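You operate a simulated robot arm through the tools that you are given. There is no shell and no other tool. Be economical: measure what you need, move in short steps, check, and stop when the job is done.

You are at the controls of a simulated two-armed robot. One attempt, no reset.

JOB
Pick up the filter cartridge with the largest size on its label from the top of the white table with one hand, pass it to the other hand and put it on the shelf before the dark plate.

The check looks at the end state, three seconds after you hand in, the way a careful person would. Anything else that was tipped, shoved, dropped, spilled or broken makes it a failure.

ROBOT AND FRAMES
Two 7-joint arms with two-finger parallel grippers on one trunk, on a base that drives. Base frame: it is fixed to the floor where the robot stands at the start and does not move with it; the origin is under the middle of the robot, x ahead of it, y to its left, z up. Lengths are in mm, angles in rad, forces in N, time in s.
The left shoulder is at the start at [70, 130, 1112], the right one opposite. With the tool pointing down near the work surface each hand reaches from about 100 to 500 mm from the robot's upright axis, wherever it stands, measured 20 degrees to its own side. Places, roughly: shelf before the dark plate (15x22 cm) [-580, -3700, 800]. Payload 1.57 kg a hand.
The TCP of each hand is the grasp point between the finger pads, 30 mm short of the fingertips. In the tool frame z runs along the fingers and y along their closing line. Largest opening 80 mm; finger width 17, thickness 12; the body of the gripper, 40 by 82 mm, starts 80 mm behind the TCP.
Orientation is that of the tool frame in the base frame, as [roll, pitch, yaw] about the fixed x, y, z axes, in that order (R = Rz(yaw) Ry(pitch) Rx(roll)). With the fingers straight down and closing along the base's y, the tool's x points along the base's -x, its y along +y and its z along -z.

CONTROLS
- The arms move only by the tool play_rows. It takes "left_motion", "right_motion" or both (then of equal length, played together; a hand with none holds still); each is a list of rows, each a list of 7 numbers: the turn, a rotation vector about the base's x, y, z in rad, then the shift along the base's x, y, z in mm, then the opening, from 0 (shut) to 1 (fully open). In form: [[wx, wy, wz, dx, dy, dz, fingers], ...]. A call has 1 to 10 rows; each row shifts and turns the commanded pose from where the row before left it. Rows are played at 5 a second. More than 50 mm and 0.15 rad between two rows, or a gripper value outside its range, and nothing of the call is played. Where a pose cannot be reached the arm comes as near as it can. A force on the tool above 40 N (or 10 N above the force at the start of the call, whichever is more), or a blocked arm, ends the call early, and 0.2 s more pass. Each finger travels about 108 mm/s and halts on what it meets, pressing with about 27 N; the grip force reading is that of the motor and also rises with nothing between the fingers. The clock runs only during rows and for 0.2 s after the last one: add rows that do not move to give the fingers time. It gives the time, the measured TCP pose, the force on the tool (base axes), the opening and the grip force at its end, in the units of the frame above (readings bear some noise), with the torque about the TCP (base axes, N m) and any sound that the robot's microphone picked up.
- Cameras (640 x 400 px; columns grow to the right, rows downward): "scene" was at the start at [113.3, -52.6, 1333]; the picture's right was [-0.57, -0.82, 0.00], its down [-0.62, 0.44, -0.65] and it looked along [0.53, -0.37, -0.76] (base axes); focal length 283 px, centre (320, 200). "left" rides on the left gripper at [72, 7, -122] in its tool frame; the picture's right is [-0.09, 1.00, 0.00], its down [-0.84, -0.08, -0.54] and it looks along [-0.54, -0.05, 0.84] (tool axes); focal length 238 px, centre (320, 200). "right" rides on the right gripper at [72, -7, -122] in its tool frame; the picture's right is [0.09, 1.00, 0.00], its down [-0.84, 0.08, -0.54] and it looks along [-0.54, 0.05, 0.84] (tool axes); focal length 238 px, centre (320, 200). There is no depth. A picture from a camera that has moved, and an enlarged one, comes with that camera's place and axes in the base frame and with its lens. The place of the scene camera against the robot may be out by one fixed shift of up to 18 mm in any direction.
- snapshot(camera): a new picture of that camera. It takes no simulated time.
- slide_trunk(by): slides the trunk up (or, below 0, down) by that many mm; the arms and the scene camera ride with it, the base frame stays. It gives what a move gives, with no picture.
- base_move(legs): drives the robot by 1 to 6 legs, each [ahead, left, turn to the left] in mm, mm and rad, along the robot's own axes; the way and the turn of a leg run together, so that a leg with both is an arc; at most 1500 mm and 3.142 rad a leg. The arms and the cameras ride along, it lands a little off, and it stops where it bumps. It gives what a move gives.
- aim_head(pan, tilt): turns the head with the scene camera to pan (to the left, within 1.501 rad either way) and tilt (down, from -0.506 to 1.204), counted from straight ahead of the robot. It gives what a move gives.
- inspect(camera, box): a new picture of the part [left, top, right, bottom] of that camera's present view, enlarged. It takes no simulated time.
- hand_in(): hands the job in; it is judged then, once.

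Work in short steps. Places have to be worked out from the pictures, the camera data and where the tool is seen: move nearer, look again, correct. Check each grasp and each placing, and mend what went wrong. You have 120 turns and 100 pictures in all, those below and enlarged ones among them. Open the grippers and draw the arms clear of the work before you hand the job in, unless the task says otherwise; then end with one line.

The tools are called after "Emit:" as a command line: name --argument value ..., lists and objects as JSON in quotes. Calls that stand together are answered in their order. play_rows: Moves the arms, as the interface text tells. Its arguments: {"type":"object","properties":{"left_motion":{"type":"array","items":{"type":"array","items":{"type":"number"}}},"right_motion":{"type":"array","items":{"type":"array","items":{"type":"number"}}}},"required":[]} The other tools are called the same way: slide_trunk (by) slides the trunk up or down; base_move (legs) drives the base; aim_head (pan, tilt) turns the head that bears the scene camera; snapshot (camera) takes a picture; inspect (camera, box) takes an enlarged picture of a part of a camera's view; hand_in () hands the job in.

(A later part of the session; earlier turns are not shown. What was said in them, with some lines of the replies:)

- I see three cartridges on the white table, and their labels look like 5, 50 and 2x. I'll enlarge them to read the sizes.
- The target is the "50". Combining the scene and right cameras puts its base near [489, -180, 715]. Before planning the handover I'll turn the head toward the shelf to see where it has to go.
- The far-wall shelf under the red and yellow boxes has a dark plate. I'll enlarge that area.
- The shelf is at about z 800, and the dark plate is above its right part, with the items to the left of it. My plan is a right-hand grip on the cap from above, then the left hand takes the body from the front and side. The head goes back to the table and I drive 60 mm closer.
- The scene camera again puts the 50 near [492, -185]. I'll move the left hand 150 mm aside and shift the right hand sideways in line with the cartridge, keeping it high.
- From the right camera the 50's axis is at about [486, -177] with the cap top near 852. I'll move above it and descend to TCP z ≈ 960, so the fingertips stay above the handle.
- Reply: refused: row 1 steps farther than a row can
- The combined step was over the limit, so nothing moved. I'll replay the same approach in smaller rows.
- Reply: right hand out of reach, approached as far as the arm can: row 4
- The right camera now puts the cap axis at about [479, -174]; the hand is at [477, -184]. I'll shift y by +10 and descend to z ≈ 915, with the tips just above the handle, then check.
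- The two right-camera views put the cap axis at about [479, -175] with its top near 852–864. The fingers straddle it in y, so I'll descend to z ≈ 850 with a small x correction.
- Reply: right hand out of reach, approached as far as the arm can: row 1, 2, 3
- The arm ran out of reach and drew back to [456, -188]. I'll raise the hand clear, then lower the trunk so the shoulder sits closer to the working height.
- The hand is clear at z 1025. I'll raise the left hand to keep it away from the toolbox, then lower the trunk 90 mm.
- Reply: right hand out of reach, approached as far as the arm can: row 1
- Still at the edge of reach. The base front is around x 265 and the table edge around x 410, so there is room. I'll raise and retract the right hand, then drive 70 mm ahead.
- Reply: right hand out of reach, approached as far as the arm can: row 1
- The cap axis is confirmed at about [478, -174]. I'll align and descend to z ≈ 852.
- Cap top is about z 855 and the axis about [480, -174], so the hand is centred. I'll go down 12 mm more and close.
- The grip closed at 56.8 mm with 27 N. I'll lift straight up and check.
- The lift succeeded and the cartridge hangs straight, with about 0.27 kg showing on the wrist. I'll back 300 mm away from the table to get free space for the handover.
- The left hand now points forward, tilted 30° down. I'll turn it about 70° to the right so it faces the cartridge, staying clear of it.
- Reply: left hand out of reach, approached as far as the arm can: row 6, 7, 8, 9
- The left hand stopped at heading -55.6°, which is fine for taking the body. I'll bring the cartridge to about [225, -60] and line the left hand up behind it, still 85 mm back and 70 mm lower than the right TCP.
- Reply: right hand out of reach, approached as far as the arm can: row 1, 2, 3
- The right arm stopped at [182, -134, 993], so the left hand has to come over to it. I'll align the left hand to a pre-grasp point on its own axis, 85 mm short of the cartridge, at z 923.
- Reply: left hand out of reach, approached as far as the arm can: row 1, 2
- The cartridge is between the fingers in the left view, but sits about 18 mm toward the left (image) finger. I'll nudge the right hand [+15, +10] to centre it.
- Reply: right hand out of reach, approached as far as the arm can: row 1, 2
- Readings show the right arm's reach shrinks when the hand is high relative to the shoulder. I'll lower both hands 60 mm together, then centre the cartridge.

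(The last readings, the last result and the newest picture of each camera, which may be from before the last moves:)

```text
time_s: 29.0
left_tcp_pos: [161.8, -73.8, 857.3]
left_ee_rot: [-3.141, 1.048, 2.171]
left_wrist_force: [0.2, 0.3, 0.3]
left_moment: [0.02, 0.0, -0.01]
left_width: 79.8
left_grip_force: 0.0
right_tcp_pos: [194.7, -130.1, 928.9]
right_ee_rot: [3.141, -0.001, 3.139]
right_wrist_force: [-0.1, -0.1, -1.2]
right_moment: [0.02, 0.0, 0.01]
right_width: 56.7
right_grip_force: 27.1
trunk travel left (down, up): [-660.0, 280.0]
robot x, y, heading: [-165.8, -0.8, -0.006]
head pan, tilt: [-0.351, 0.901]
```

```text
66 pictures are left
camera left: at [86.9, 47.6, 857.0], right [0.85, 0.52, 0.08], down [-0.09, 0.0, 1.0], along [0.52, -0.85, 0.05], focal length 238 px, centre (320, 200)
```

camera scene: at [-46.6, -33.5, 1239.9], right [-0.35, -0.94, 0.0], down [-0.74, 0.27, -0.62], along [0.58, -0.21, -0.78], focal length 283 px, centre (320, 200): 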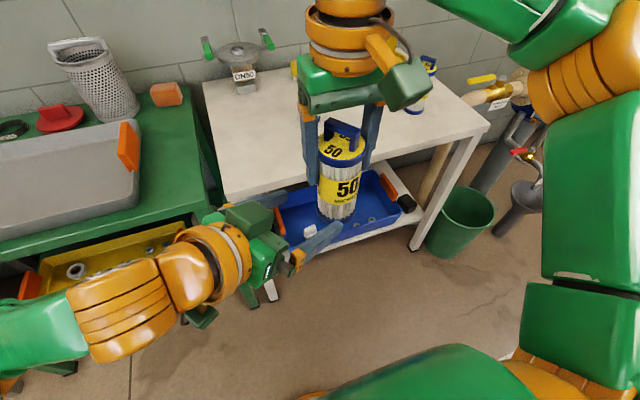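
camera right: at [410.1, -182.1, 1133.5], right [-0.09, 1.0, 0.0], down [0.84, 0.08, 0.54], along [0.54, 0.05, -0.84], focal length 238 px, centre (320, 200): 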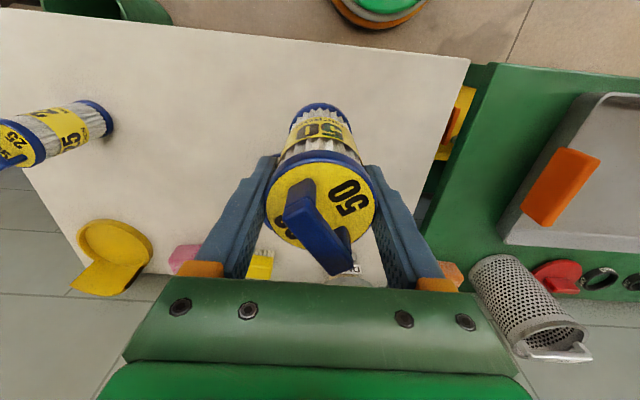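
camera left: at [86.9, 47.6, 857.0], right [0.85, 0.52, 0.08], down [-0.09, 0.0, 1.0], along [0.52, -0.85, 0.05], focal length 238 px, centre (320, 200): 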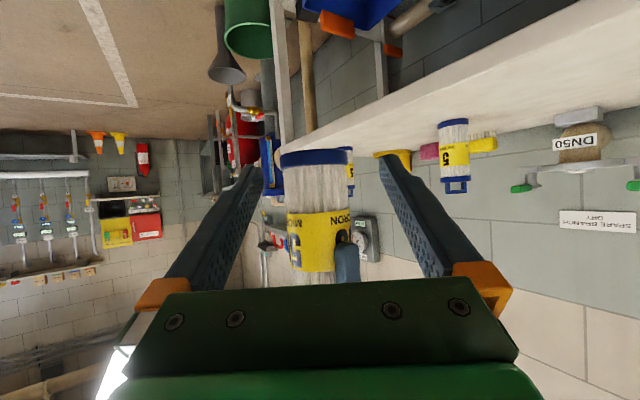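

The cartridge is centred. The bottom rim looks like it is only about 30 mm below the left TCP, so I'll raise the left hand 6 mm, advance the remaining 65 mm, then look before closing.

Emit:
play_rows --left_motion '[[0, 0, 0, 0, 0, 6, 1], [0, 0, 0, 11, -19, 0, 1], [0, 0, 0, 11, -19, 0, 1], [0, 0, 0, 9, -16, 0, 1], [0, 0, 0, 0, 0, 0, 1]]'

Emit:
snapshot --camera "left"

Emit:
inspect --camera "scene" --box '[180, 40, 460, 300]'

```text
time_s: 30.2
left_tcp_pos: [193.3, -128.0, 864.9]
left_ee_rot: [-3.138, 1.049, 2.174]
left_wrist_force: [-0.4, 0.1, -0.6]
left_moment: [0.0, 0.0, 0.01]
left_width: 79.8
left_grip_force: 0.1
right_tcp_pos: [194.3, -131.2, 929.3]
right_ee_rot: [3.141, 0.001, 3.138]
right_wrist_force: [0.7, 0.0, -2.0]
right_moment: [0.01, 0.0, 0.0]
right_width: 56.6
right_grip_force: 27.5
trunk travel left (down, up): [-660.0, 280.0]
robot x, y, heading: [-165.6, -4.4, -0.01]
head pan, tilt: [-0.351, 0.901]
```

```text
65 pictures are left
camera left: at [118.0, -6.6, 863.5], right [0.85, 0.52, 0.08], down [-0.09, 0.0, 1.0], along [0.52, -0.85, 0.05], focal length 238 px, centre (320, 200)
```

left: 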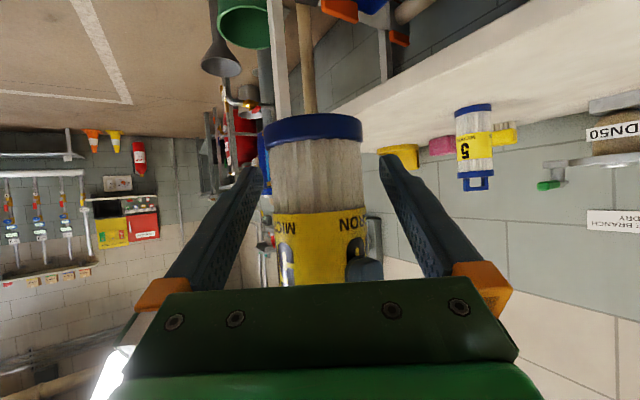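

```text
1.54 times, centred on (320, 170) of scene
camera zoom: at [-46.6, -33.7, 1239.9], right [-0.35, -0.94, 0.0], down [-0.74, 0.27, -0.62], along [0.58, -0.21, -0.78], focal length 435 px, centre (320, 246)
```

zoom: 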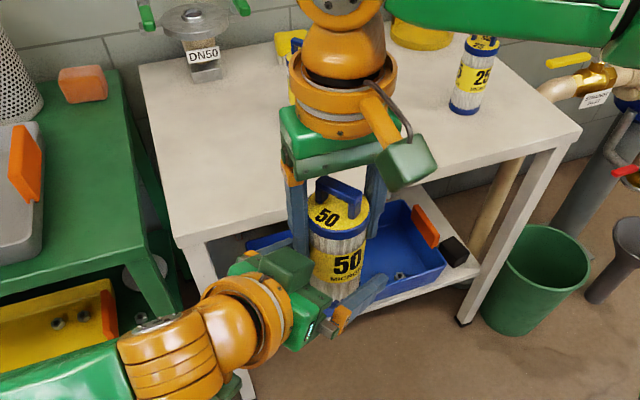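

The cartridge sits centred at the left TCP depth, about 38 mm above its bottom. I'll close the left hand while the right keeps holding.

Emit:
play_rows --left_motion '[[0, 0, 0, 0, 0, 0, 0.7], [0, 0, 0, 0, 0, 0, 0.4], [0, 0, 0, 0, 0, 0, 0], [0, 0, 0, 0, 0, 0, 0], [0, 0, 0, 0, 0, 0, 0]]'

Emit:
snapshot --camera "left"

```text
time_s: 31.4
left_tcp_pos: [193.4, -128.7, 865.2]
left_ee_rot: [-3.137, 1.05, 2.172]
left_wrist_force: [-9.8, -10.8, 0.0]
left_moment: [0.35, -0.33, -0.25]
left_width: 57.2
left_grip_force: 26.4
right_tcp_pos: [195.3, -130.2, 928.8]
right_ee_rot: [3.14, 0.002, 3.138]
right_wrist_force: [10.4, 10.9, -1.1]
right_moment: [0.31, -0.25, 0.17]
right_width: 56.8
right_grip_force: 27.1
trunk travel left (down, up): [-660.0, 280.0]
robot x, y, heading: [-169.6, -0.1, -0.003]
head pan, tilt: [-0.351, 0.901]
```

```text
63 pictures are left
camera left: at [117.7, -6.8, 863.4], right [0.85, 0.52, 0.08], down [-0.09, 0.0, 1.0], along [0.52, -0.85, 0.05], focal length 238 px, centre (320, 200)
```

left: 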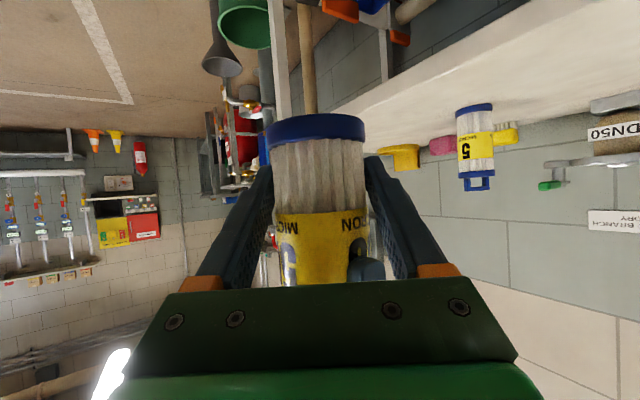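

Left holds at 57.2 mm with 26 N, with a small side load between the hands. I'll nudge the left 2 mm to relieve it, then open the right hand.

Emit:
play_rows --left_motion '[[0, 0, 0, -1.5, -1.5, 0, 0], [0, 0, 0, 0, 0, 0, 0], [0, 0, 0, 0, 0, 0, 0], [0, 0, 0, 0, 0, 0, 0], [0, 0, 0, 0, 0, 0, 0]]' --right_motion '[[0, 0, 0, 0, 0, 0, 0], [0, 0, 0, 0, 0, 0, 0.8], [0, 0, 0, 0, 0, 0, 1], [0, 0, 0, 0, 0, 0, 1], [0, 0, 0, 0, 0, 0, 1]]'

Emit:
inspect --camera "scene" --box '[180, 40, 460, 300]'

Emit:
snapshot --camera "right"

```text
time_s: 32.6
left_tcp_pos: [192.0, -129.7, 865.7]
left_ee_rot: [-3.137, 1.048, 2.172]
left_wrist_force: [0.2, 0.4, 0.1]
left_moment: [0.02, 0.02, -0.02]
left_width: 57.0
left_grip_force: 27.2
right_tcp_pos: [195.4, -130.1, 930.4]
right_ee_rot: [3.141, 0.001, 3.139]
right_wrist_force: [-0.1, 1.1, 0.2]
right_moment: [0.04, 0.01, 0.01]
right_width: 80.1
right_grip_force: 0.1
trunk travel left (down, up): [-660.0, 280.0]
robot x, y, heading: [-165.7, -1.0, -0.001]
head pan, tilt: [-0.351, 0.901]
```

```text
1.54 times, centred on (320, 170) of scene
camera zoom: at [-46.5, -33.9, 1239.9], right [-0.35, -0.94, 0.0], down [-0.74, 0.27, -0.62], along [0.58, -0.21, -0.78], focal length 435 px, centre (320, 246)
```

zoom: 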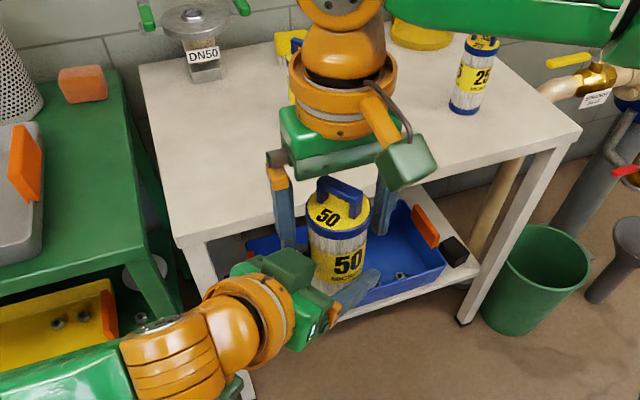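

```text
61 pictures are left
camera right: at [124.0, -137.3, 1051.4], right [-0.09, 1.0, 0.0], down [0.84, 0.07, 0.54], along [0.54, 0.05, -0.84], focal length 238 px, centre (320, 200)
```

right: 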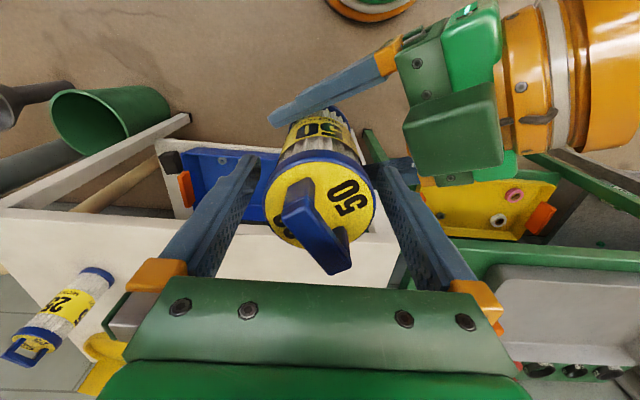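

The left hand holds the cartridge alone and the right is open. I'll raise the right hand straight up over the handle, then move it off to the right.

Emit:
play_rows --right_motion '[[0, 0, 0, 0, 0, 30, 1], [0, 0, 0, 0, 0, 30, 1], [0, 0, 0, 0, 0, 30, 1], [0, 0, 0, -5, -20, 20, 1], [0, 0, 0, -10, -45, 0, 1], [0, 0, 0, -10, -45, 0, 1], [0, 0, 0, -10, -45, 0, 1], [0, 0, 0, 0, 0, 0, 1]]'

Emit:
snapshot --camera "scene"

Emit:
snapshot --camera "left"

```text
time_s: 34.4
left_tcp_pos: [192.2, -128.9, 865.7]
left_ee_rot: [-3.138, 1.05, 2.173]
left_wrist_force: [-0.6, -0.1, -0.2]
left_moment: [0.0, -0.03, -0.06]
left_width: 57.2
left_grip_force: 26.8
right_tcp_pos: [148.6, -301.7, 1033.5]
right_ee_rot: [-3.141, -0.002, 3.139]
right_wrist_force: [-0.9, 0.3, 0.5]
right_moment: [-0.02, 0.0, 0.03]
right_width: 80.1
right_grip_force: 0.1
right hand out of reach, approached as far as the arm can: row 2, 3
trunk travel left (down, up): [-660.0, 280.0]
robot x, y, heading: [-165.5, 0.1, -0.004]
head pan, tilt: [-0.351, 0.901]
```

```text
60 pictures are left
camera scene: at [-46.2, -33.3, 1239.9], right [-0.35, -0.94, 0.0], down [-0.74, 0.27, -0.62], along [0.58, -0.21, -0.78], focal length 283 px, centre (320, 200)
```

scene: 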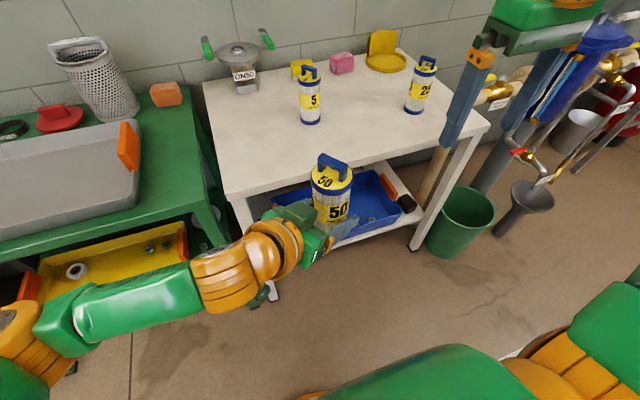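

```text
59 pictures are left
camera left: at [116.9, -7.6, 863.4], right [0.85, 0.52, 0.08], down [-0.09, 0.0, 1.0], along [0.52, -0.85, 0.05], focal length 238 px, centre (320, 200)
```

left: 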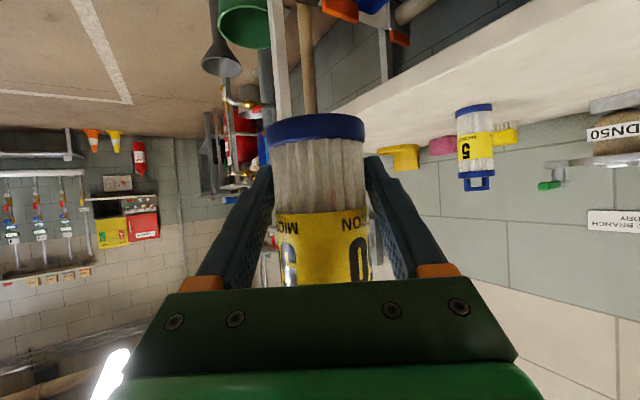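

The handover worked and the left hand holds the cartridge firmly. I'll turn the robot right in place by 1.57 rad and look ahead.

Emit:
base_move --legs '[[-60, 0, 0], [0, 0, -1.567]]'

Emit:
aim_head --pan -0.1 --tilt 0.3

Emit:
snapshot --camera "scene"

```text
time_s: 39.2
left_tcp_pos: [-359.7, -358.4, 864.8]
left_ee_rot: [-3.138, 1.047, 0.598]
left_wrist_force: [0.8, 0.2, -2.1]
left_moment: [0.02, -0.01, 0.0]
left_width: 56.9
left_grip_force: 27.2
right_tcp_pos: [-531.0, -313.5, 1032.7]
right_ee_rot: [3.14, 0.0, 1.562]
right_wrist_force: [-0.8, -0.2, 0.4]
right_moment: [-0.02, -0.02, -0.02]
right_width: 80.0
right_grip_force: 0.1
trunk travel left (down, up): [-660.0, 280.0]
robot x, y, heading: [-229.3, 4.2, -1.576]
head pan, tilt: [-0.351, 0.901]
```

```text
time_s: 40.2
left_tcp_pos: [-358.1, -359.5, 863.9]
left_ee_rot: [-3.139, 1.049, 0.596]
left_wrist_force: [-0.4, -0.4, -1.6]
left_moment: [0.01, 0.01, 0.02]
left_width: 56.8
left_grip_force: 27.4
right_tcp_pos: [-530.8, -312.0, 1032.8]
right_ee_rot: [-3.141, -0.001, 1.564]
right_wrist_force: [-0.4, -0.5, 0.0]
right_moment: [-0.01, 0.01, 0.01]
right_width: 80.2
right_grip_force: 0.1
trunk travel left (down, up): [-660.0, 280.0]
robot x, y, heading: [-227.2, 0.6, -1.572]
head pan, tilt: [-0.099, 0.3]
```

```text
58 pictures are left
camera scene: at [-238.3, -150.8, 1292.1], right [-0.99, 0.11, 0.0], down [0.03, 0.3, -0.95], along [-0.1, -0.95, -0.3], focal length 283 px, centre (320, 200)
```

scene: 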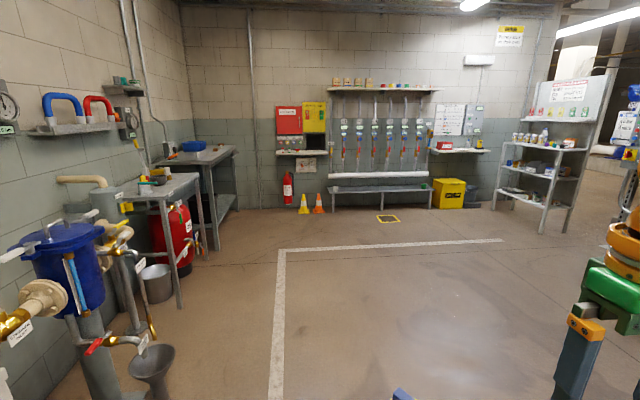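

The floor is clear. I'll drive 2600 mm ahead and 430 mm to the right, well short of the cones and the shelf.

Emit:
base_move --legs '[[1300, -215, 0], [1300, -215, 0]]'

Emit:
aim_head --pan 0.1 --tilt 0.6

Emit:
snapshot --camera "scene"

```text
time_s: 53.1
left_tcp_pos: [-805.1, -2964.0, 866.2]
left_ee_rot: [-3.14, 1.049, 0.596]
left_wrist_force: [0.0, -0.1, -1.9]
left_moment: [0.0, -0.04, 0.01]
left_width: 57.1
left_grip_force: 26.8
right_tcp_pos: [-976.4, -2920.5, 1033.2]
right_ee_rot: [3.141, 0.0, 1.564]
right_wrist_force: [0.6, -0.9, -0.4]
right_moment: [0.01, 0.01, 0.0]
right_width: 80.0
right_grip_force: 0.1
trunk travel left (down, up): [-660.0, 280.0]
robot x, y, heading: [-673.7, -2606.8, -1.575]
head pan, tilt: [-0.099, 0.3]
```

```text
time_s: 53.9
left_tcp_pos: [-805.4, -2965.2, 865.0]
left_ee_rot: [-3.139, 1.048, 0.594]
left_wrist_force: [-0.3, 0.3, -2.3]
left_moment: [0.0, 0.0, 0.04]
left_width: 57.1
left_grip_force: 27.1
right_tcp_pos: [-978.5, -2919.2, 1033.4]
right_ee_rot: [-3.141, 0.002, 1.563]
right_wrist_force: [0.0, 0.6, -0.5]
right_moment: [-0.02, 0.03, -0.01]
right_width: 79.7
right_grip_force: 0.1
trunk travel left (down, up): [-660.0, 280.0]
robot x, y, heading: [-673.4, -2606.6, -1.577]
head pan, tilt: [0.099, 0.6]
```

```text
57 pictures are left
camera scene: at [-666.8, -2753.5, 1264.8], right [-1.0, -0.09, 0.0], down [-0.05, 0.56, -0.83], along [0.08, -0.82, -0.56], focal length 283 px, centre (320, 200)
```

scene: 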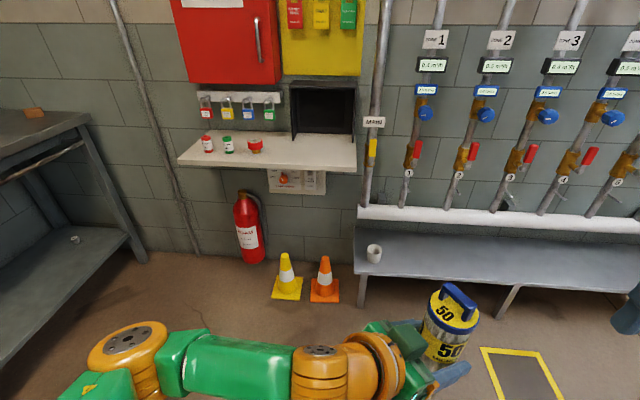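

The shelf is straight ahead. I'll enlarge it to locate the plate, the shelf edges and the items on it.

Emit:
inspect --camera "scene" --box '[170, 70, 390, 310]'

```text
1.67 times, centred on (280, 190) of scene
camera zoom: at [-666.8, -2753.5, 1264.8], right [-1.0, -0.09, 0.0], down [-0.05, 0.56, -0.83], along [0.08, -0.82, -0.56], focal length 471 px, centre (387, 217)
```

zoom: 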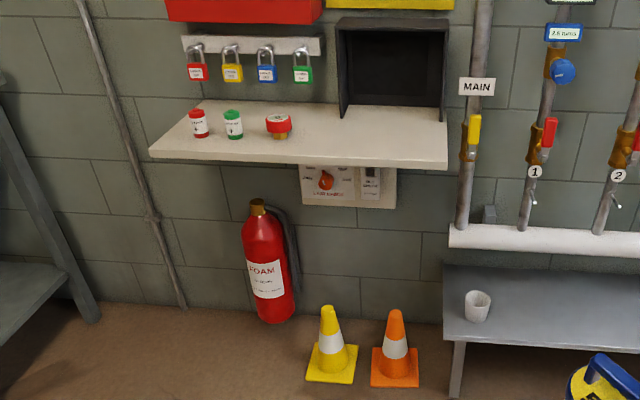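

Shelf front edge is roughly y -3690 (±50), height about 790. The plate's side walls stick out slightly. In free space I'll now turn the left hand to point straight ahead and move it toward the robot's left.

Emit:
play_rows --left_motion '[[0, 0, 0.138, 30, -10, 5, 0], [0, 0, 0.138, 30, -10, 5, 0], [0, 0, 0.138, 30, -10, 5, 0], [0, 0, 0.138, 30, -10, 5, 0], [0, 0, 0.138, 30, -10, 5, 0], [0, 0, 0.138, 30, -10, 5, 0], [0, 0, 0.138, 30, -10, 5, 0], [0, 0, 0, 0, 0, 0, 0]]'

Emit:
snapshot --camera "scene"

Emit:
snapshot --camera "left"

```text
time_s: 55.7
left_tcp_pos: [-594.6, -3036.4, 900.4]
left_ee_rot: [-3.138, 1.048, 1.566]
left_wrist_force: [-0.1, 0.5, -2.4]
left_moment: [0.0, 0.02, -0.03]
left_width: 56.9
left_grip_force: 26.5
right_tcp_pos: [-978.2, -2920.0, 1033.0]
right_ee_rot: [3.141, 0.0, 1.565]
right_wrist_force: [-0.1, 0.5, 0.4]
right_moment: [0.01, 0.03, -0.02]
right_width: 80.3
right_grip_force: 0.0
trunk travel left (down, up): [-660.0, 280.0]
robot x, y, heading: [-674.4, -2609.1, -1.577]
head pan, tilt: [0.099, 0.6]
```

```text
55 pictures are left
camera scene: at [-666.7, -2753.5, 1264.7], right [-1.0, -0.09, 0.0], down [-0.05, 0.56, -0.82], along [0.08, -0.82, -0.57], focal length 283 px, centre (320, 200)
```

scene: 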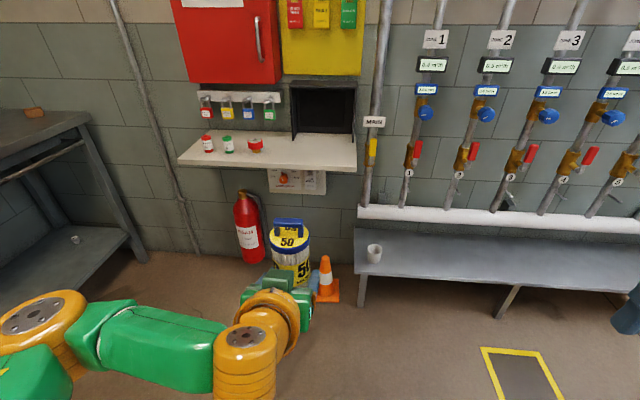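

```text
54 pictures are left
camera left: at [-588.5, -2894.4, 898.9], right [1.0, -0.05, 0.08], down [-0.08, 0.05, 1.0], along [-0.06, -1.0, 0.05], focal length 238 px, centre (320, 200)
```

left: 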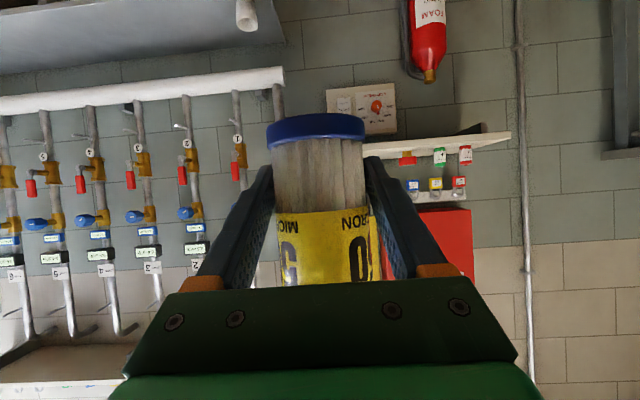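

Holding steady with the hand pointing straight ahead. The left camera suggests the shelf top is at z ≈ 805–810 and the cartridge bottom is about 862. I'll retract the right hand a bit, drive 450 mm ahead and re-measure.

Emit:
play_rows --right_motion '[[0, 0, 0, 0, 45, 0, 1], [0, 0, 0, 0, 45, 0, 1], [0, 0, 0, 0, 0, 0, 1]]'

Emit:
base_move --legs '[[450, 0, 0]]'

Emit:
snapshot --camera "scene"

Emit:
snapshot --camera "left"

```text
time_s: 56.5
left_tcp_pos: [-594.0, -3038.3, 900.6]
left_ee_rot: [-3.14, 1.045, 1.564]
left_wrist_force: [-0.7, 0.0, -0.7]
left_moment: [0.01, -0.01, 0.02]
left_width: 56.9
left_grip_force: 27.2
right_tcp_pos: [-977.7, -2833.1, 1033.7]
right_ee_rot: [-3.14, 0.0, 1.562]
right_wrist_force: [-0.2, -0.6, 0.1]
right_moment: [0.03, 0.0, 0.03]
right_width: 80.1
right_grip_force: 0.1
trunk travel left (down, up): [-660.0, 280.0]
robot x, y, heading: [-670.6, -2606.5, -1.576]
head pan, tilt: [0.099, 0.6]
```

```text
time_s: 59.2
left_tcp_pos: [-598.0, -3488.5, 900.6]
left_ee_rot: [-3.139, 1.047, 1.563]
left_wrist_force: [-0.5, 0.2, -1.4]
left_moment: [0.01, 0.04, -0.02]
left_width: 56.7
left_grip_force: 26.9
right_tcp_pos: [-981.7, -3282.6, 1032.8]
right_ee_rot: [3.141, 0.001, 1.566]
right_wrist_force: [-0.4, -0.3, -0.1]
right_moment: [0.01, 0.0, -0.03]
right_width: 80.1
right_grip_force: 0.0
trunk travel left (down, up): [-660.0, 280.0]
robot x, y, heading: [-676.4, -3063.5, -1.572]
head pan, tilt: [0.099, 0.6]
```

```text
53 pictures are left
camera scene: at [-668.8, -3204.7, 1264.8], right [-1.0, -0.09, 0.0], down [-0.05, 0.56, -0.83], along [0.08, -0.82, -0.56], focal length 283 px, centre (320, 200)
```

scene: 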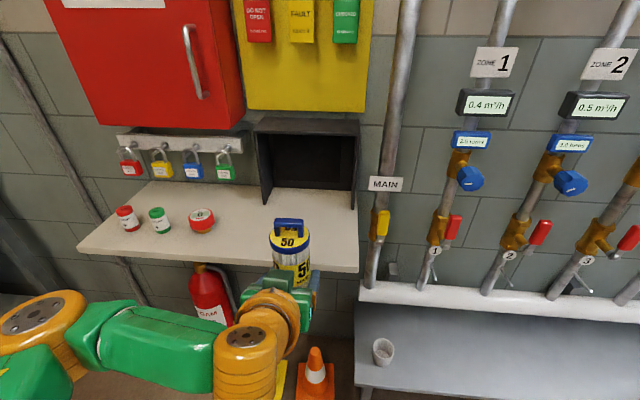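

```text
52 pictures are left
camera left: at [-590.7, -3345.6, 899.0], right [1.0, -0.05, 0.08], down [-0.08, 0.05, 1.0], along [-0.06, -1.0, 0.05], focal length 238 px, centre (320, 200)
```

left: 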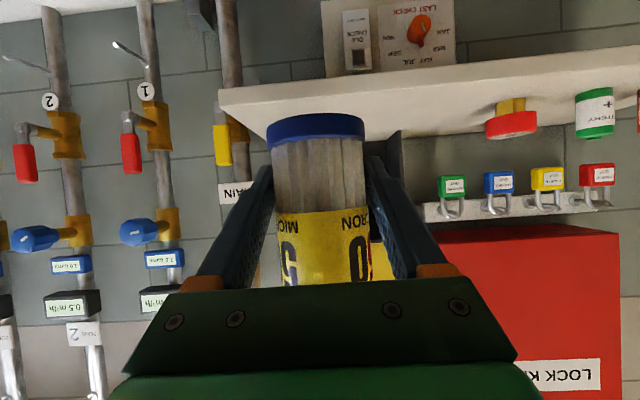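

The cartridge is now just in front of the shelf. I'll enlarge the left and scene views to get the shelf edge and height precisely.

Emit:
inspect --camera "left" --box '[200, 40, 480, 220]'

Emit:
inspect --camera "scene" --box '[180, 100, 400, 340]'

```text
2.22 times, centred on (340, 130) of left
camera zoom: at [-590.7, -3345.6, 899.0], right [1.0, -0.05, 0.08], down [-0.08, 0.05, 1.0], along [-0.06, -1.0, 0.05], focal length 530 px, centre (276, 356)
```

zoom: 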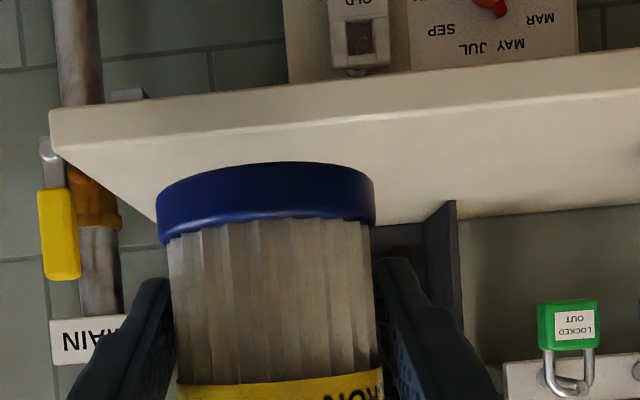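

```text
1.67 times, centred on (290, 220) of scene
camera zoom: at [-668.8, -3204.7, 1264.8], right [-1.0, -0.09, 0.0], down [-0.05, 0.56, -0.83], along [0.08, -0.82, -0.56], focal length 471 px, centre (370, 167)
```

zoom: 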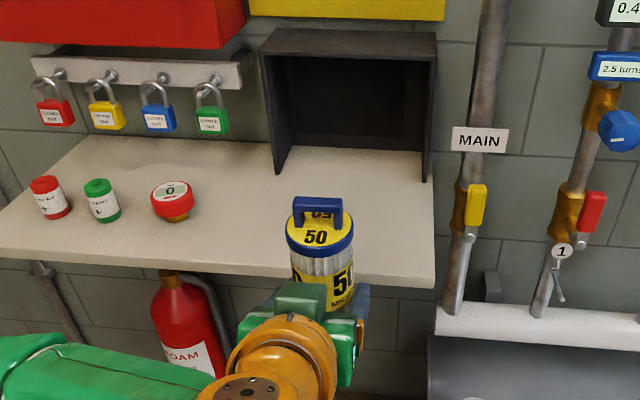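

The front edge is at about y -3635 and the shelf top about z 790–800. The hood with the dark plate spans x -700 to -442, with its front at about y -3855. Target for the cartridge is [-580, -3715]. I'll drive 150 mm more, with the cartridge bottom about 65 mm above the shelf.

Emit:
base_move --legs '[[150, 0, 0]]'

Emit:
snapshot --camera "scene"

Emit:
snapshot --camera "left"

```text
time_s: 60.6
left_tcp_pos: [-596.9, -3635.9, 900.9]
left_ee_rot: [-3.139, 1.048, 1.565]
left_wrist_force: [0.3, -0.5, -2.1]
left_moment: [-0.03, 0.01, -0.01]
left_width: 57.0
left_grip_force: 27.1
right_tcp_pos: [-981.0, -3433.1, 1033.6]
right_ee_rot: [-3.14, 0.001, 1.565]
right_wrist_force: [0.5, -0.4, -0.4]
right_moment: [0.01, -0.02, 0.0]
right_width: 79.9
right_grip_force: 0.0
trunk travel left (down, up): [-660.0, 280.0]
robot x, y, heading: [-678.0, -3206.5, -1.575]
head pan, tilt: [0.099, 0.6]
```

```text
49 pictures are left
camera scene: at [-669.3, -3352.6, 1264.9], right [-1.0, -0.1, 0.0], down [-0.05, 0.56, -0.83], along [0.08, -0.82, -0.56], focal length 283 px, centre (320, 200)
```

scene: 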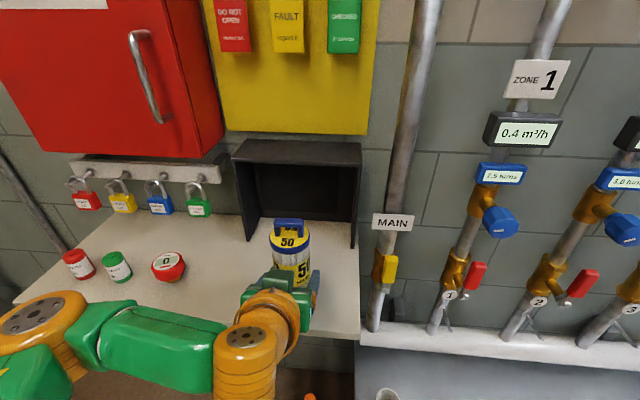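

```text
48 pictures are left
camera left: at [-591.1, -3493.7, 899.3], right [1.0, -0.05, 0.08], down [-0.08, 0.05, 1.0], along [-0.06, -1.0, 0.05], focal length 238 px, centre (320, 200)
```

left: 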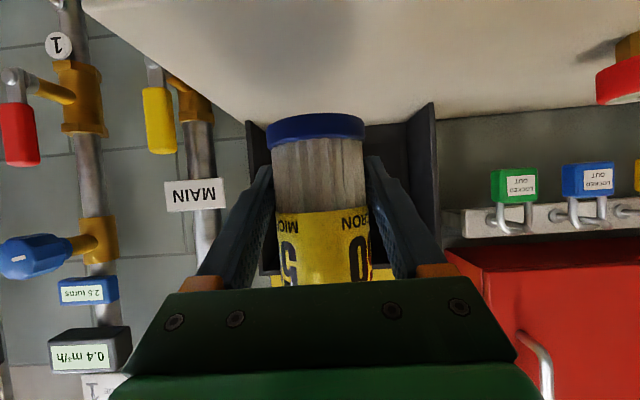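

The cartridge is over the shelf's front part. Now I'll move it [+20, -84] to about [-577, -3720] at the same height.

Emit:
play_rows --left_motion '[[0, 0, 0, 7, -28, 0, 0], [0, 0, 0, 7, -28, 0, 0], [0, 0, 0, 6, -28, 0, 0], [0, 0, 0, 0, 0, 0, 0]]'

```text
time_s: 61.6
left_tcp_pos: [-578.5, -3721.6, 900.6]
left_ee_rot: [-3.14, 1.05, 1.566]
left_wrist_force: [-0.3, 0.6, -1.3]
left_moment: [0.01, -0.01, -0.03]
left_width: 57.0
left_grip_force: 26.9
right_tcp_pos: [-981.5, -3433.6, 1032.9]
right_ee_rot: [3.142, 0.0, 1.566]
right_wrist_force: [-0.3, 0.2, 0.2]
right_moment: [-0.01, 0.01, 0.0]
right_width: 80.3
right_grip_force: 0.0
trunk travel left (down, up): [-660.0, 280.0]
robot x, y, heading: [-674.9, -3208.3, -1.574]
head pan, tilt: [0.099, 0.6]
```

Reached the position. I'll descend 45 mm, then look at the gap.

Emit:
play_rows --left_motion '[[0, 0, 0, 0, 0, -20, 0], [0, 0, 0, 0, 0, -15, 0], [0, 0, 0, 0, 0, -10, 0], [0, 0, 0, 0, 0, 0, 0]]'

Emit:
snapshot --camera "left"

Emit:
inspect --camera "scene" --box '[200, 130, 400, 370]'

```text
time_s: 62.6
left_tcp_pos: [-577.6, -3721.5, 854.5]
left_ee_rot: [-3.14, 1.048, 1.566]
left_wrist_force: [0.0, 0.5, -1.9]
left_moment: [-0.02, 0.02, -0.01]
left_width: 57.0
left_grip_force: 26.9
right_tcp_pos: [-981.5, -3432.7, 1032.0]
right_ee_rot: [3.141, 0.001, 1.565]
right_wrist_force: [1.1, 0.0, -0.3]
right_moment: [0.02, 0.01, -0.02]
right_width: 79.8
right_grip_force: 0.1
trunk travel left (down, up): [-660.0, 280.0]
robot x, y, heading: [-676.0, -3210.1, -1.574]
head pan, tilt: [0.099, 0.6]
```

```text
47 pictures are left
camera left: at [-571.6, -3579.1, 853.6], right [1.0, -0.05, 0.08], down [-0.08, 0.05, 1.0], along [-0.06, -1.0, 0.05], focal length 238 px, centre (320, 200)
```

left: 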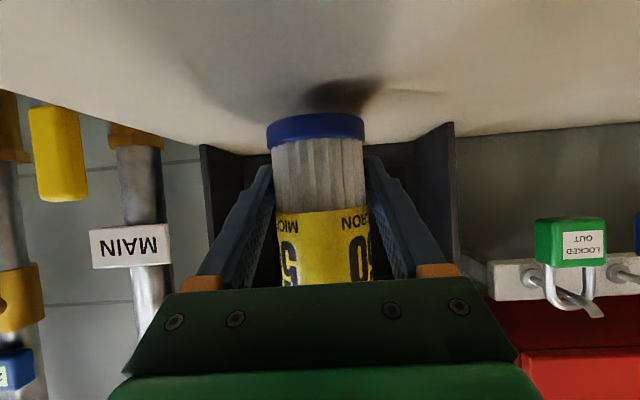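

```text
1.67 times, centred on (300, 250) of scene
camera zoom: at [-669.3, -3354.2, 1264.7], right [-1.0, -0.1, 0.0], down [-0.05, 0.56, -0.82], along [0.08, -0.82, -0.57], focal length 471 px, centre (353, 117)
```

zoom: 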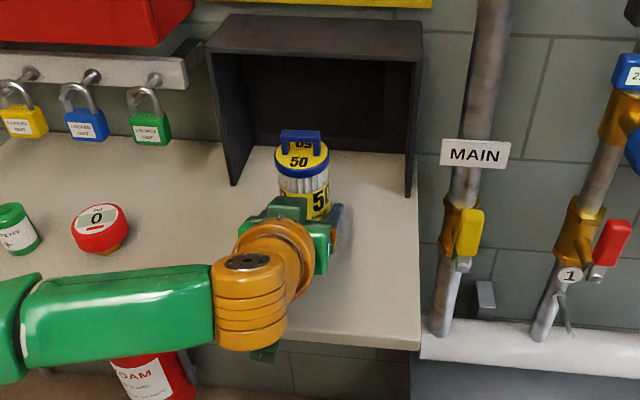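

Shadow shows the bottom is getting close, with a gap of perhaps 20 mm. I'll descend in small steps while watching the vertical force.

Emit:
play_rows --left_motion '[[0, 0, 0, 0, 0, -5, 0], [0, 0, 0, 0, 0, -5, 0], [0, 0, 0, 0, 0, 0, 0]]'

Emit:
snapshot --camera "left"

```text
time_s: 63.4
left_tcp_pos: [-578.6, -3720.0, 845.1]
left_ee_rot: [-3.141, 1.05, 1.565]
left_wrist_force: [0.6, -0.5, -1.6]
left_moment: [0.02, 0.0, 0.0]
left_width: 56.8
left_grip_force: 27.0
right_tcp_pos: [-980.0, -3433.5, 1033.7]
right_ee_rot: [3.141, 0.001, 1.565]
right_wrist_force: [0.5, 0.3, -0.3]
right_moment: [0.0, -0.01, -0.01]
right_width: 79.9
right_grip_force: 0.0
trunk travel left (down, up): [-660.0, 280.0]
robot x, y, heading: [-674.6, -3206.1, -1.574]
head pan, tilt: [0.099, 0.6]
```

```text
45 pictures are left
camera left: at [-571.5, -3578.4, 843.5], right [1.0, -0.05, 0.08], down [-0.08, 0.05, 1.0], along [-0.06, -1.0, 0.05], focal length 238 px, centre (320, 200)
```

left: 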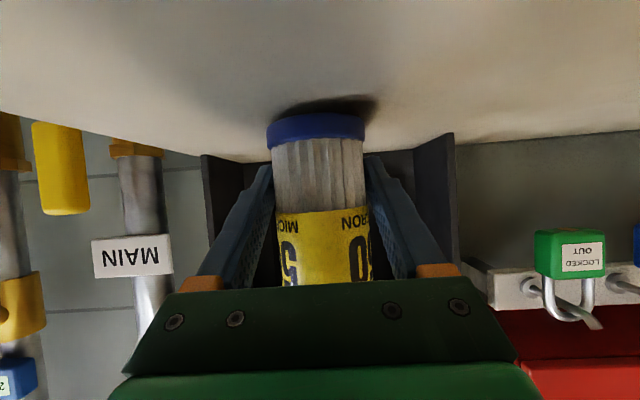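

No contact yet and the shadow is tightening, so I'll go on in 2–3 mm steps.

Emit:
play_rows --left_motion '[[0, 0, 0, 0, 0, -3, 0], [0, 0, 0, 0, 0, -2, 0], [0, 0, 0, 0, 0, 0, 0]]'

Emit:
play_rows --left_motion '[[0, 0, 0, 0, 0, -2, 0], [0, 0, 0, 0, 0, 0, 0]]'

Emit:
snapshot --camera "left"

```text
time_s: 64.2
left_tcp_pos: [-579.1, -3721.3, 839.8]
left_ee_rot: [-3.137, 1.051, 1.566]
left_wrist_force: [-0.2, 0.5, -1.4]
left_moment: [0.0, -0.01, 0.0]
left_width: 56.9
left_grip_force: 27.2
right_tcp_pos: [-980.9, -3432.8, 1033.5]
right_ee_rot: [3.141, 0.001, 1.564]
right_wrist_force: [0.7, -0.5, -0.3]
right_moment: [0.01, -0.05, 0.03]
right_width: 80.0
right_grip_force: 0.1
trunk travel left (down, up): [-660.0, 280.0]
robot x, y, heading: [-675.3, -3207.1, -1.573]
head pan, tilt: [0.099, 0.6]
```

```text
time_s: 64.8
left_tcp_pos: [-577.8, -3721.1, 838.3]
left_ee_rot: [-3.139, 1.048, 1.566]
left_wrist_force: [0.7, -0.1, -0.1]
left_moment: [-0.02, 0.02, 0.0]
left_width: 56.8
left_grip_force: 27.3
right_tcp_pos: [-980.1, -3432.9, 1033.3]
right_ee_rot: [3.141, -0.001, 1.566]
right_wrist_force: [0.5, -0.1, 0.0]
right_moment: [-0.03, -0.02, -0.01]
right_width: 80.1
right_grip_force: 0.0
trunk travel left (down, up): [-660.0, 280.0]
robot x, y, heading: [-679.2, -3207.0, -1.568]
head pan, tilt: [0.099, 0.6]
```

```text
44 pictures are left
camera left: at [-571.2, -3578.9, 836.9], right [1.0, -0.05, 0.08], down [-0.08, 0.05, 1.0], along [-0.06, -1.0, 0.05], focal length 238 px, centre (320, 200)
```

left: 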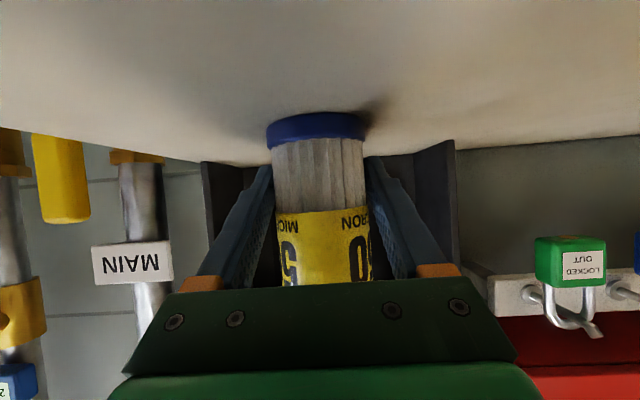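

Gap is nearly nil and the weight may be starting to transfer. I'll take two more single steps.

Emit:
play_rows --left_motion '[[0, 0, 0, 0, 0, -1, 0], [0, 0, 0, 0, 0, 0, 0]]'

Emit:
play_rows --left_motion '[[0, 0, 0, 0, 0, -1, 0], [0, 0, 0, 0, 0, 0, 0]]'

Emit:
inspect --camera "left" --box '[220, 80, 420, 200]'

```text
time_s: 65.4
left_tcp_pos: [-576.4, -3721.0, 839.1]
left_ee_rot: [-3.14, 1.049, 1.566]
left_wrist_force: [0.3, -1.7, 3.8]
left_moment: [-0.23, -0.05, -0.03]
left_width: 57.0
left_grip_force: 27.0
right_tcp_pos: [-981.5, -3432.5, 1033.4]
right_ee_rot: [3.141, 0.001, 1.567]
right_wrist_force: [0.4, 0.6, 1.0]
right_moment: [-0.01, -0.01, -0.02]
right_width: 79.9
right_grip_force: 0.0
trunk travel left (down, up): [-660.0, 280.0]
robot x, y, heading: [-676.9, -3208.8, -1.575]
head pan, tilt: [0.099, 0.6]
```

```text
time_s: 66.0
left_tcp_pos: [-579.2, -3720.7, 839.0]
left_ee_rot: [-3.14, 1.053, 1.563]
left_wrist_force: [0.3, -5.2, 11.4]
left_moment: [-0.22, -0.14, -0.03]
left_width: 56.9
left_grip_force: 27.0
right_tcp_pos: [-980.8, -3431.8, 1033.6]
right_ee_rot: [3.141, 0.002, 1.565]
right_wrist_force: [-0.5, 0.4, 0.8]
right_moment: [0.0, 0.01, 0.02]
right_width: 80.0
right_grip_force: 0.0
trunk travel left (down, up): [-660.0, 280.0]
robot x, y, heading: [-677.2, -3206.3, -1.573]
head pan, tilt: [0.099, 0.6]
```

```text
3.20 times, centred on (320, 140) of left
camera zoom: at [-571.3, -3578.3, 836.1], right [1.0, -0.05, 0.08], down [-0.08, 0.06, 1.0], along [-0.06, -1.0, 0.05], focal length 763 px, centre (320, 392)
```

zoom: 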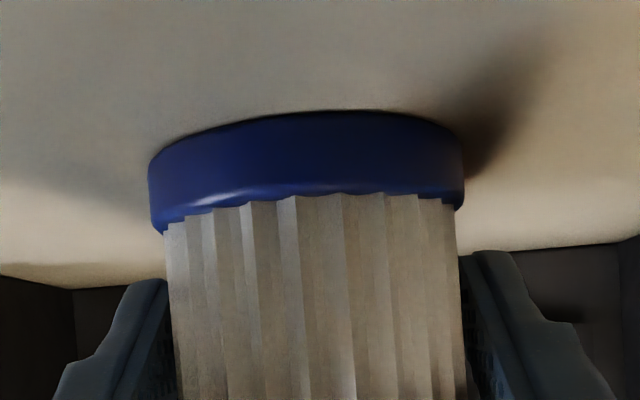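

Contact: 11 N upward. I'll back off 1 mm to relieve the load and open gently.

Emit:
play_rows --left_motion '[[0, 0, 0, 0, 0, 1, 0], [0, 0, 0, 0, 0, 0, 0.75], [0, 0, 0, 0, 0, 0, 0.85], [0, 0, 0, 0, 0, 0, 1], [0, 0, 0, 0, 0, 0, 1]]'

Emit:
snapshot --camera "left"

Emit:
inspect --camera "scene" --box '[200, 130, 400, 370]'

```text
time_s: 67.2
left_tcp_pos: [-578.5, -3720.5, 838.5]
left_ee_rot: [-3.139, 1.047, 1.566]
left_wrist_force: [1.3, -0.9, -0.7]
left_moment: [0.04, -0.01, -0.01]
left_width: 80.1
left_grip_force: 0.0
right_tcp_pos: [-981.4, -3432.6, 1033.4]
right_ee_rot: [3.14, -0.001, 1.566]
right_wrist_force: [-0.3, 0.2, -0.4]
right_moment: [0.01, 0.02, 0.01]
right_width: 80.1
right_grip_force: 0.0
trunk travel left (down, up): [-660.0, 280.0]
robot x, y, heading: [-675.9, -3208.3, -1.577]
head pan, tilt: [0.099, 0.6]
```

```text
42 pictures are left
camera left: at [-570.8, -3578.7, 836.2], right [1.0, -0.05, 0.08], down [-0.08, 0.05, 1.0], along [-0.06, -1.0, 0.05], focal length 238 px, centre (320, 200)
```

left: 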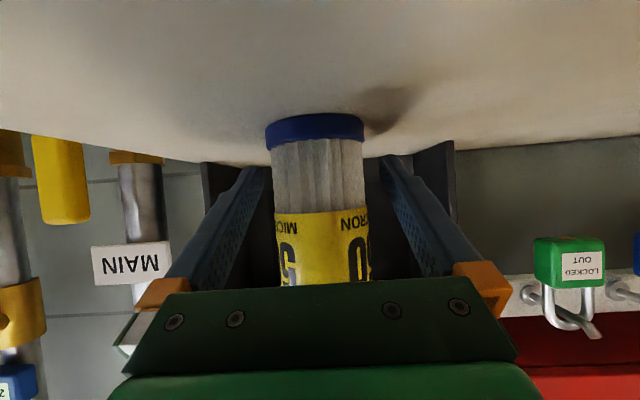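

```text
1.67 times, centred on (300, 250) of scene
camera zoom: at [-669.4, -3353.7, 1264.7], right [-1.0, -0.1, 0.0], down [-0.05, 0.56, -0.83], along [0.08, -0.82, -0.56], focal length 471 px, centre (353, 117)
```

zoom: 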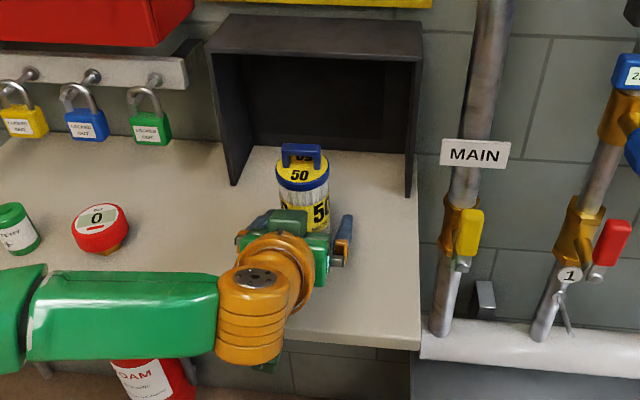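

Released and standing upright. I'll withdraw the hand straight back along its axis.

Emit:
play_rows --left_motion '[[0, 0, 0, 0, 15, 0, 1], [0, 0, 0, 0, 25, 0, 1], [0, 0, 0, 0, 30, 0, 1], [0, 0, 0, 0, 35, 0, 1], [0, 0, 0, 0, 0, 0, 1]]'

Emit:
snapshot --camera "left"

```text
time_s: 68.4
left_tcp_pos: [-577.3, -3615.5, 837.2]
left_ee_rot: [-3.139, 1.049, 1.566]
left_wrist_force: [-0.7, 1.0, 0.3]
left_moment: [-0.03, 0.0, -0.01]
left_width: 80.0
left_grip_force: 0.0
right_tcp_pos: [-982.0, -3433.6, 1032.6]
right_ee_rot: [3.141, 0.0, 1.566]
right_wrist_force: [0.3, 0.1, -0.2]
right_moment: [0.0, -0.01, -0.02]
right_width: 80.3
right_grip_force: 0.1
trunk travel left (down, up): [-660.0, 280.0]
robot x, y, heading: [-672.7, -3208.2, -1.577]
head pan, tilt: [0.099, 0.6]
```

```text
40 pictures are left
camera left: at [-570.8, -3473.3, 836.1], right [1.0, -0.05, 0.08], down [-0.08, 0.05, 1.0], along [-0.06, -1.0, 0.05], focal length 238 px, centre (320, 200)
```

left: 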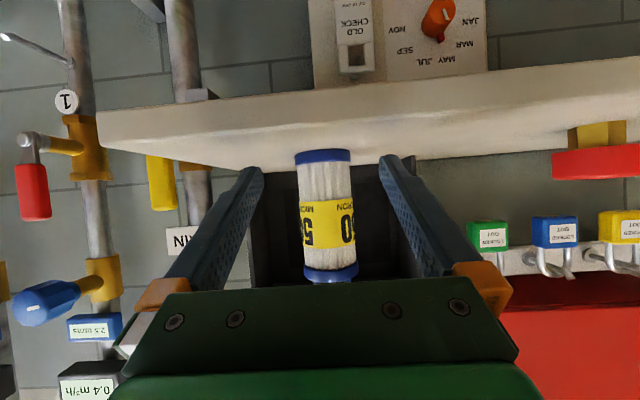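

The cartridge stands untouched between the fingers. I'll back the base off 350 mm to clear the arms and do a final check.

Emit:
base_move --legs '[[-350, 0, 0]]'

Emit:
snapshot --camera "scene"

Emit:
inspect --camera "scene" --box '[190, 60, 400, 310]'

```text
time_s: 70.7
left_tcp_pos: [-578.7, -3263.9, 837.4]
left_ee_rot: [-3.139, 1.049, 1.561]
left_wrist_force: [-0.6, -0.3, -0.4]
left_moment: [0.01, -0.01, 0.0]
left_width: 79.7
left_grip_force: 0.0
right_tcp_pos: [-979.1, -3080.1, 1033.5]
right_ee_rot: [3.14, -0.001, 1.563]
right_wrist_force: [-0.2, -0.1, 0.0]
right_moment: [0.01, -0.04, -0.01]
right_width: 80.0
right_grip_force: 0.1
trunk travel left (down, up): [-660.0, 280.0]
robot x, y, heading: [-672.9, -2856.0, -1.576]
head pan, tilt: [0.099, 0.6]
```

```text
39 pictures are left
camera scene: at [-667.8, -3002.3, 1264.6], right [-1.0, -0.09, 0.0], down [-0.05, 0.56, -0.82], along [0.08, -0.82, -0.57], focal length 283 px, centre (320, 200)
```

scene: 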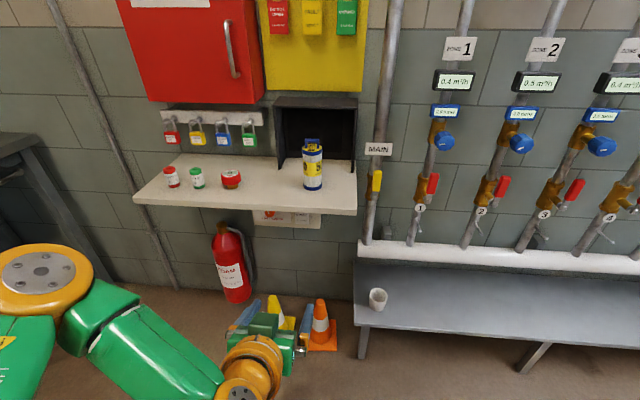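

```text
1.60 times, centred on (295, 185) of scene
camera zoom: at [-667.8, -3002.3, 1264.6], right [-1.0, -0.09, 0.0], down [-0.05, 0.56, -0.82], along [0.08, -0.82, -0.57], focal length 452 px, centre (360, 224)
```

zoom: 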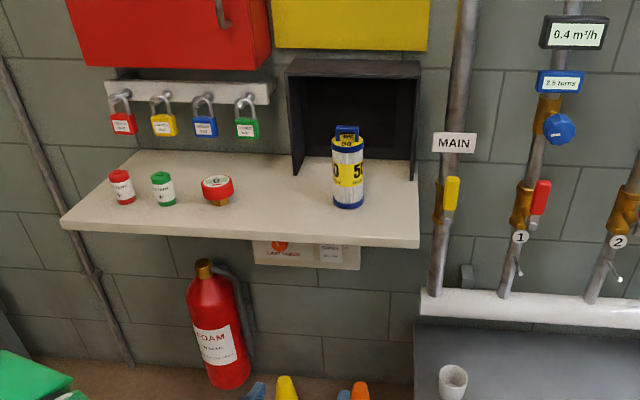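

The 50-micron cartridge stands upright on the shelf before the dark plate. The other shelf items, the cones and the bench cup look undisturbed, and both grippers are open and clear, so I'm handing in.

Emit:
hand_in

```text
The job is handed in.
```

I picked up the 50-micron cartridge, the largest of the 5, 25 and 50, with the right hand and passed it to the left. It now stands upright on the shelf before the dark plate, nothing else appears disturbed, and the job is handed in.
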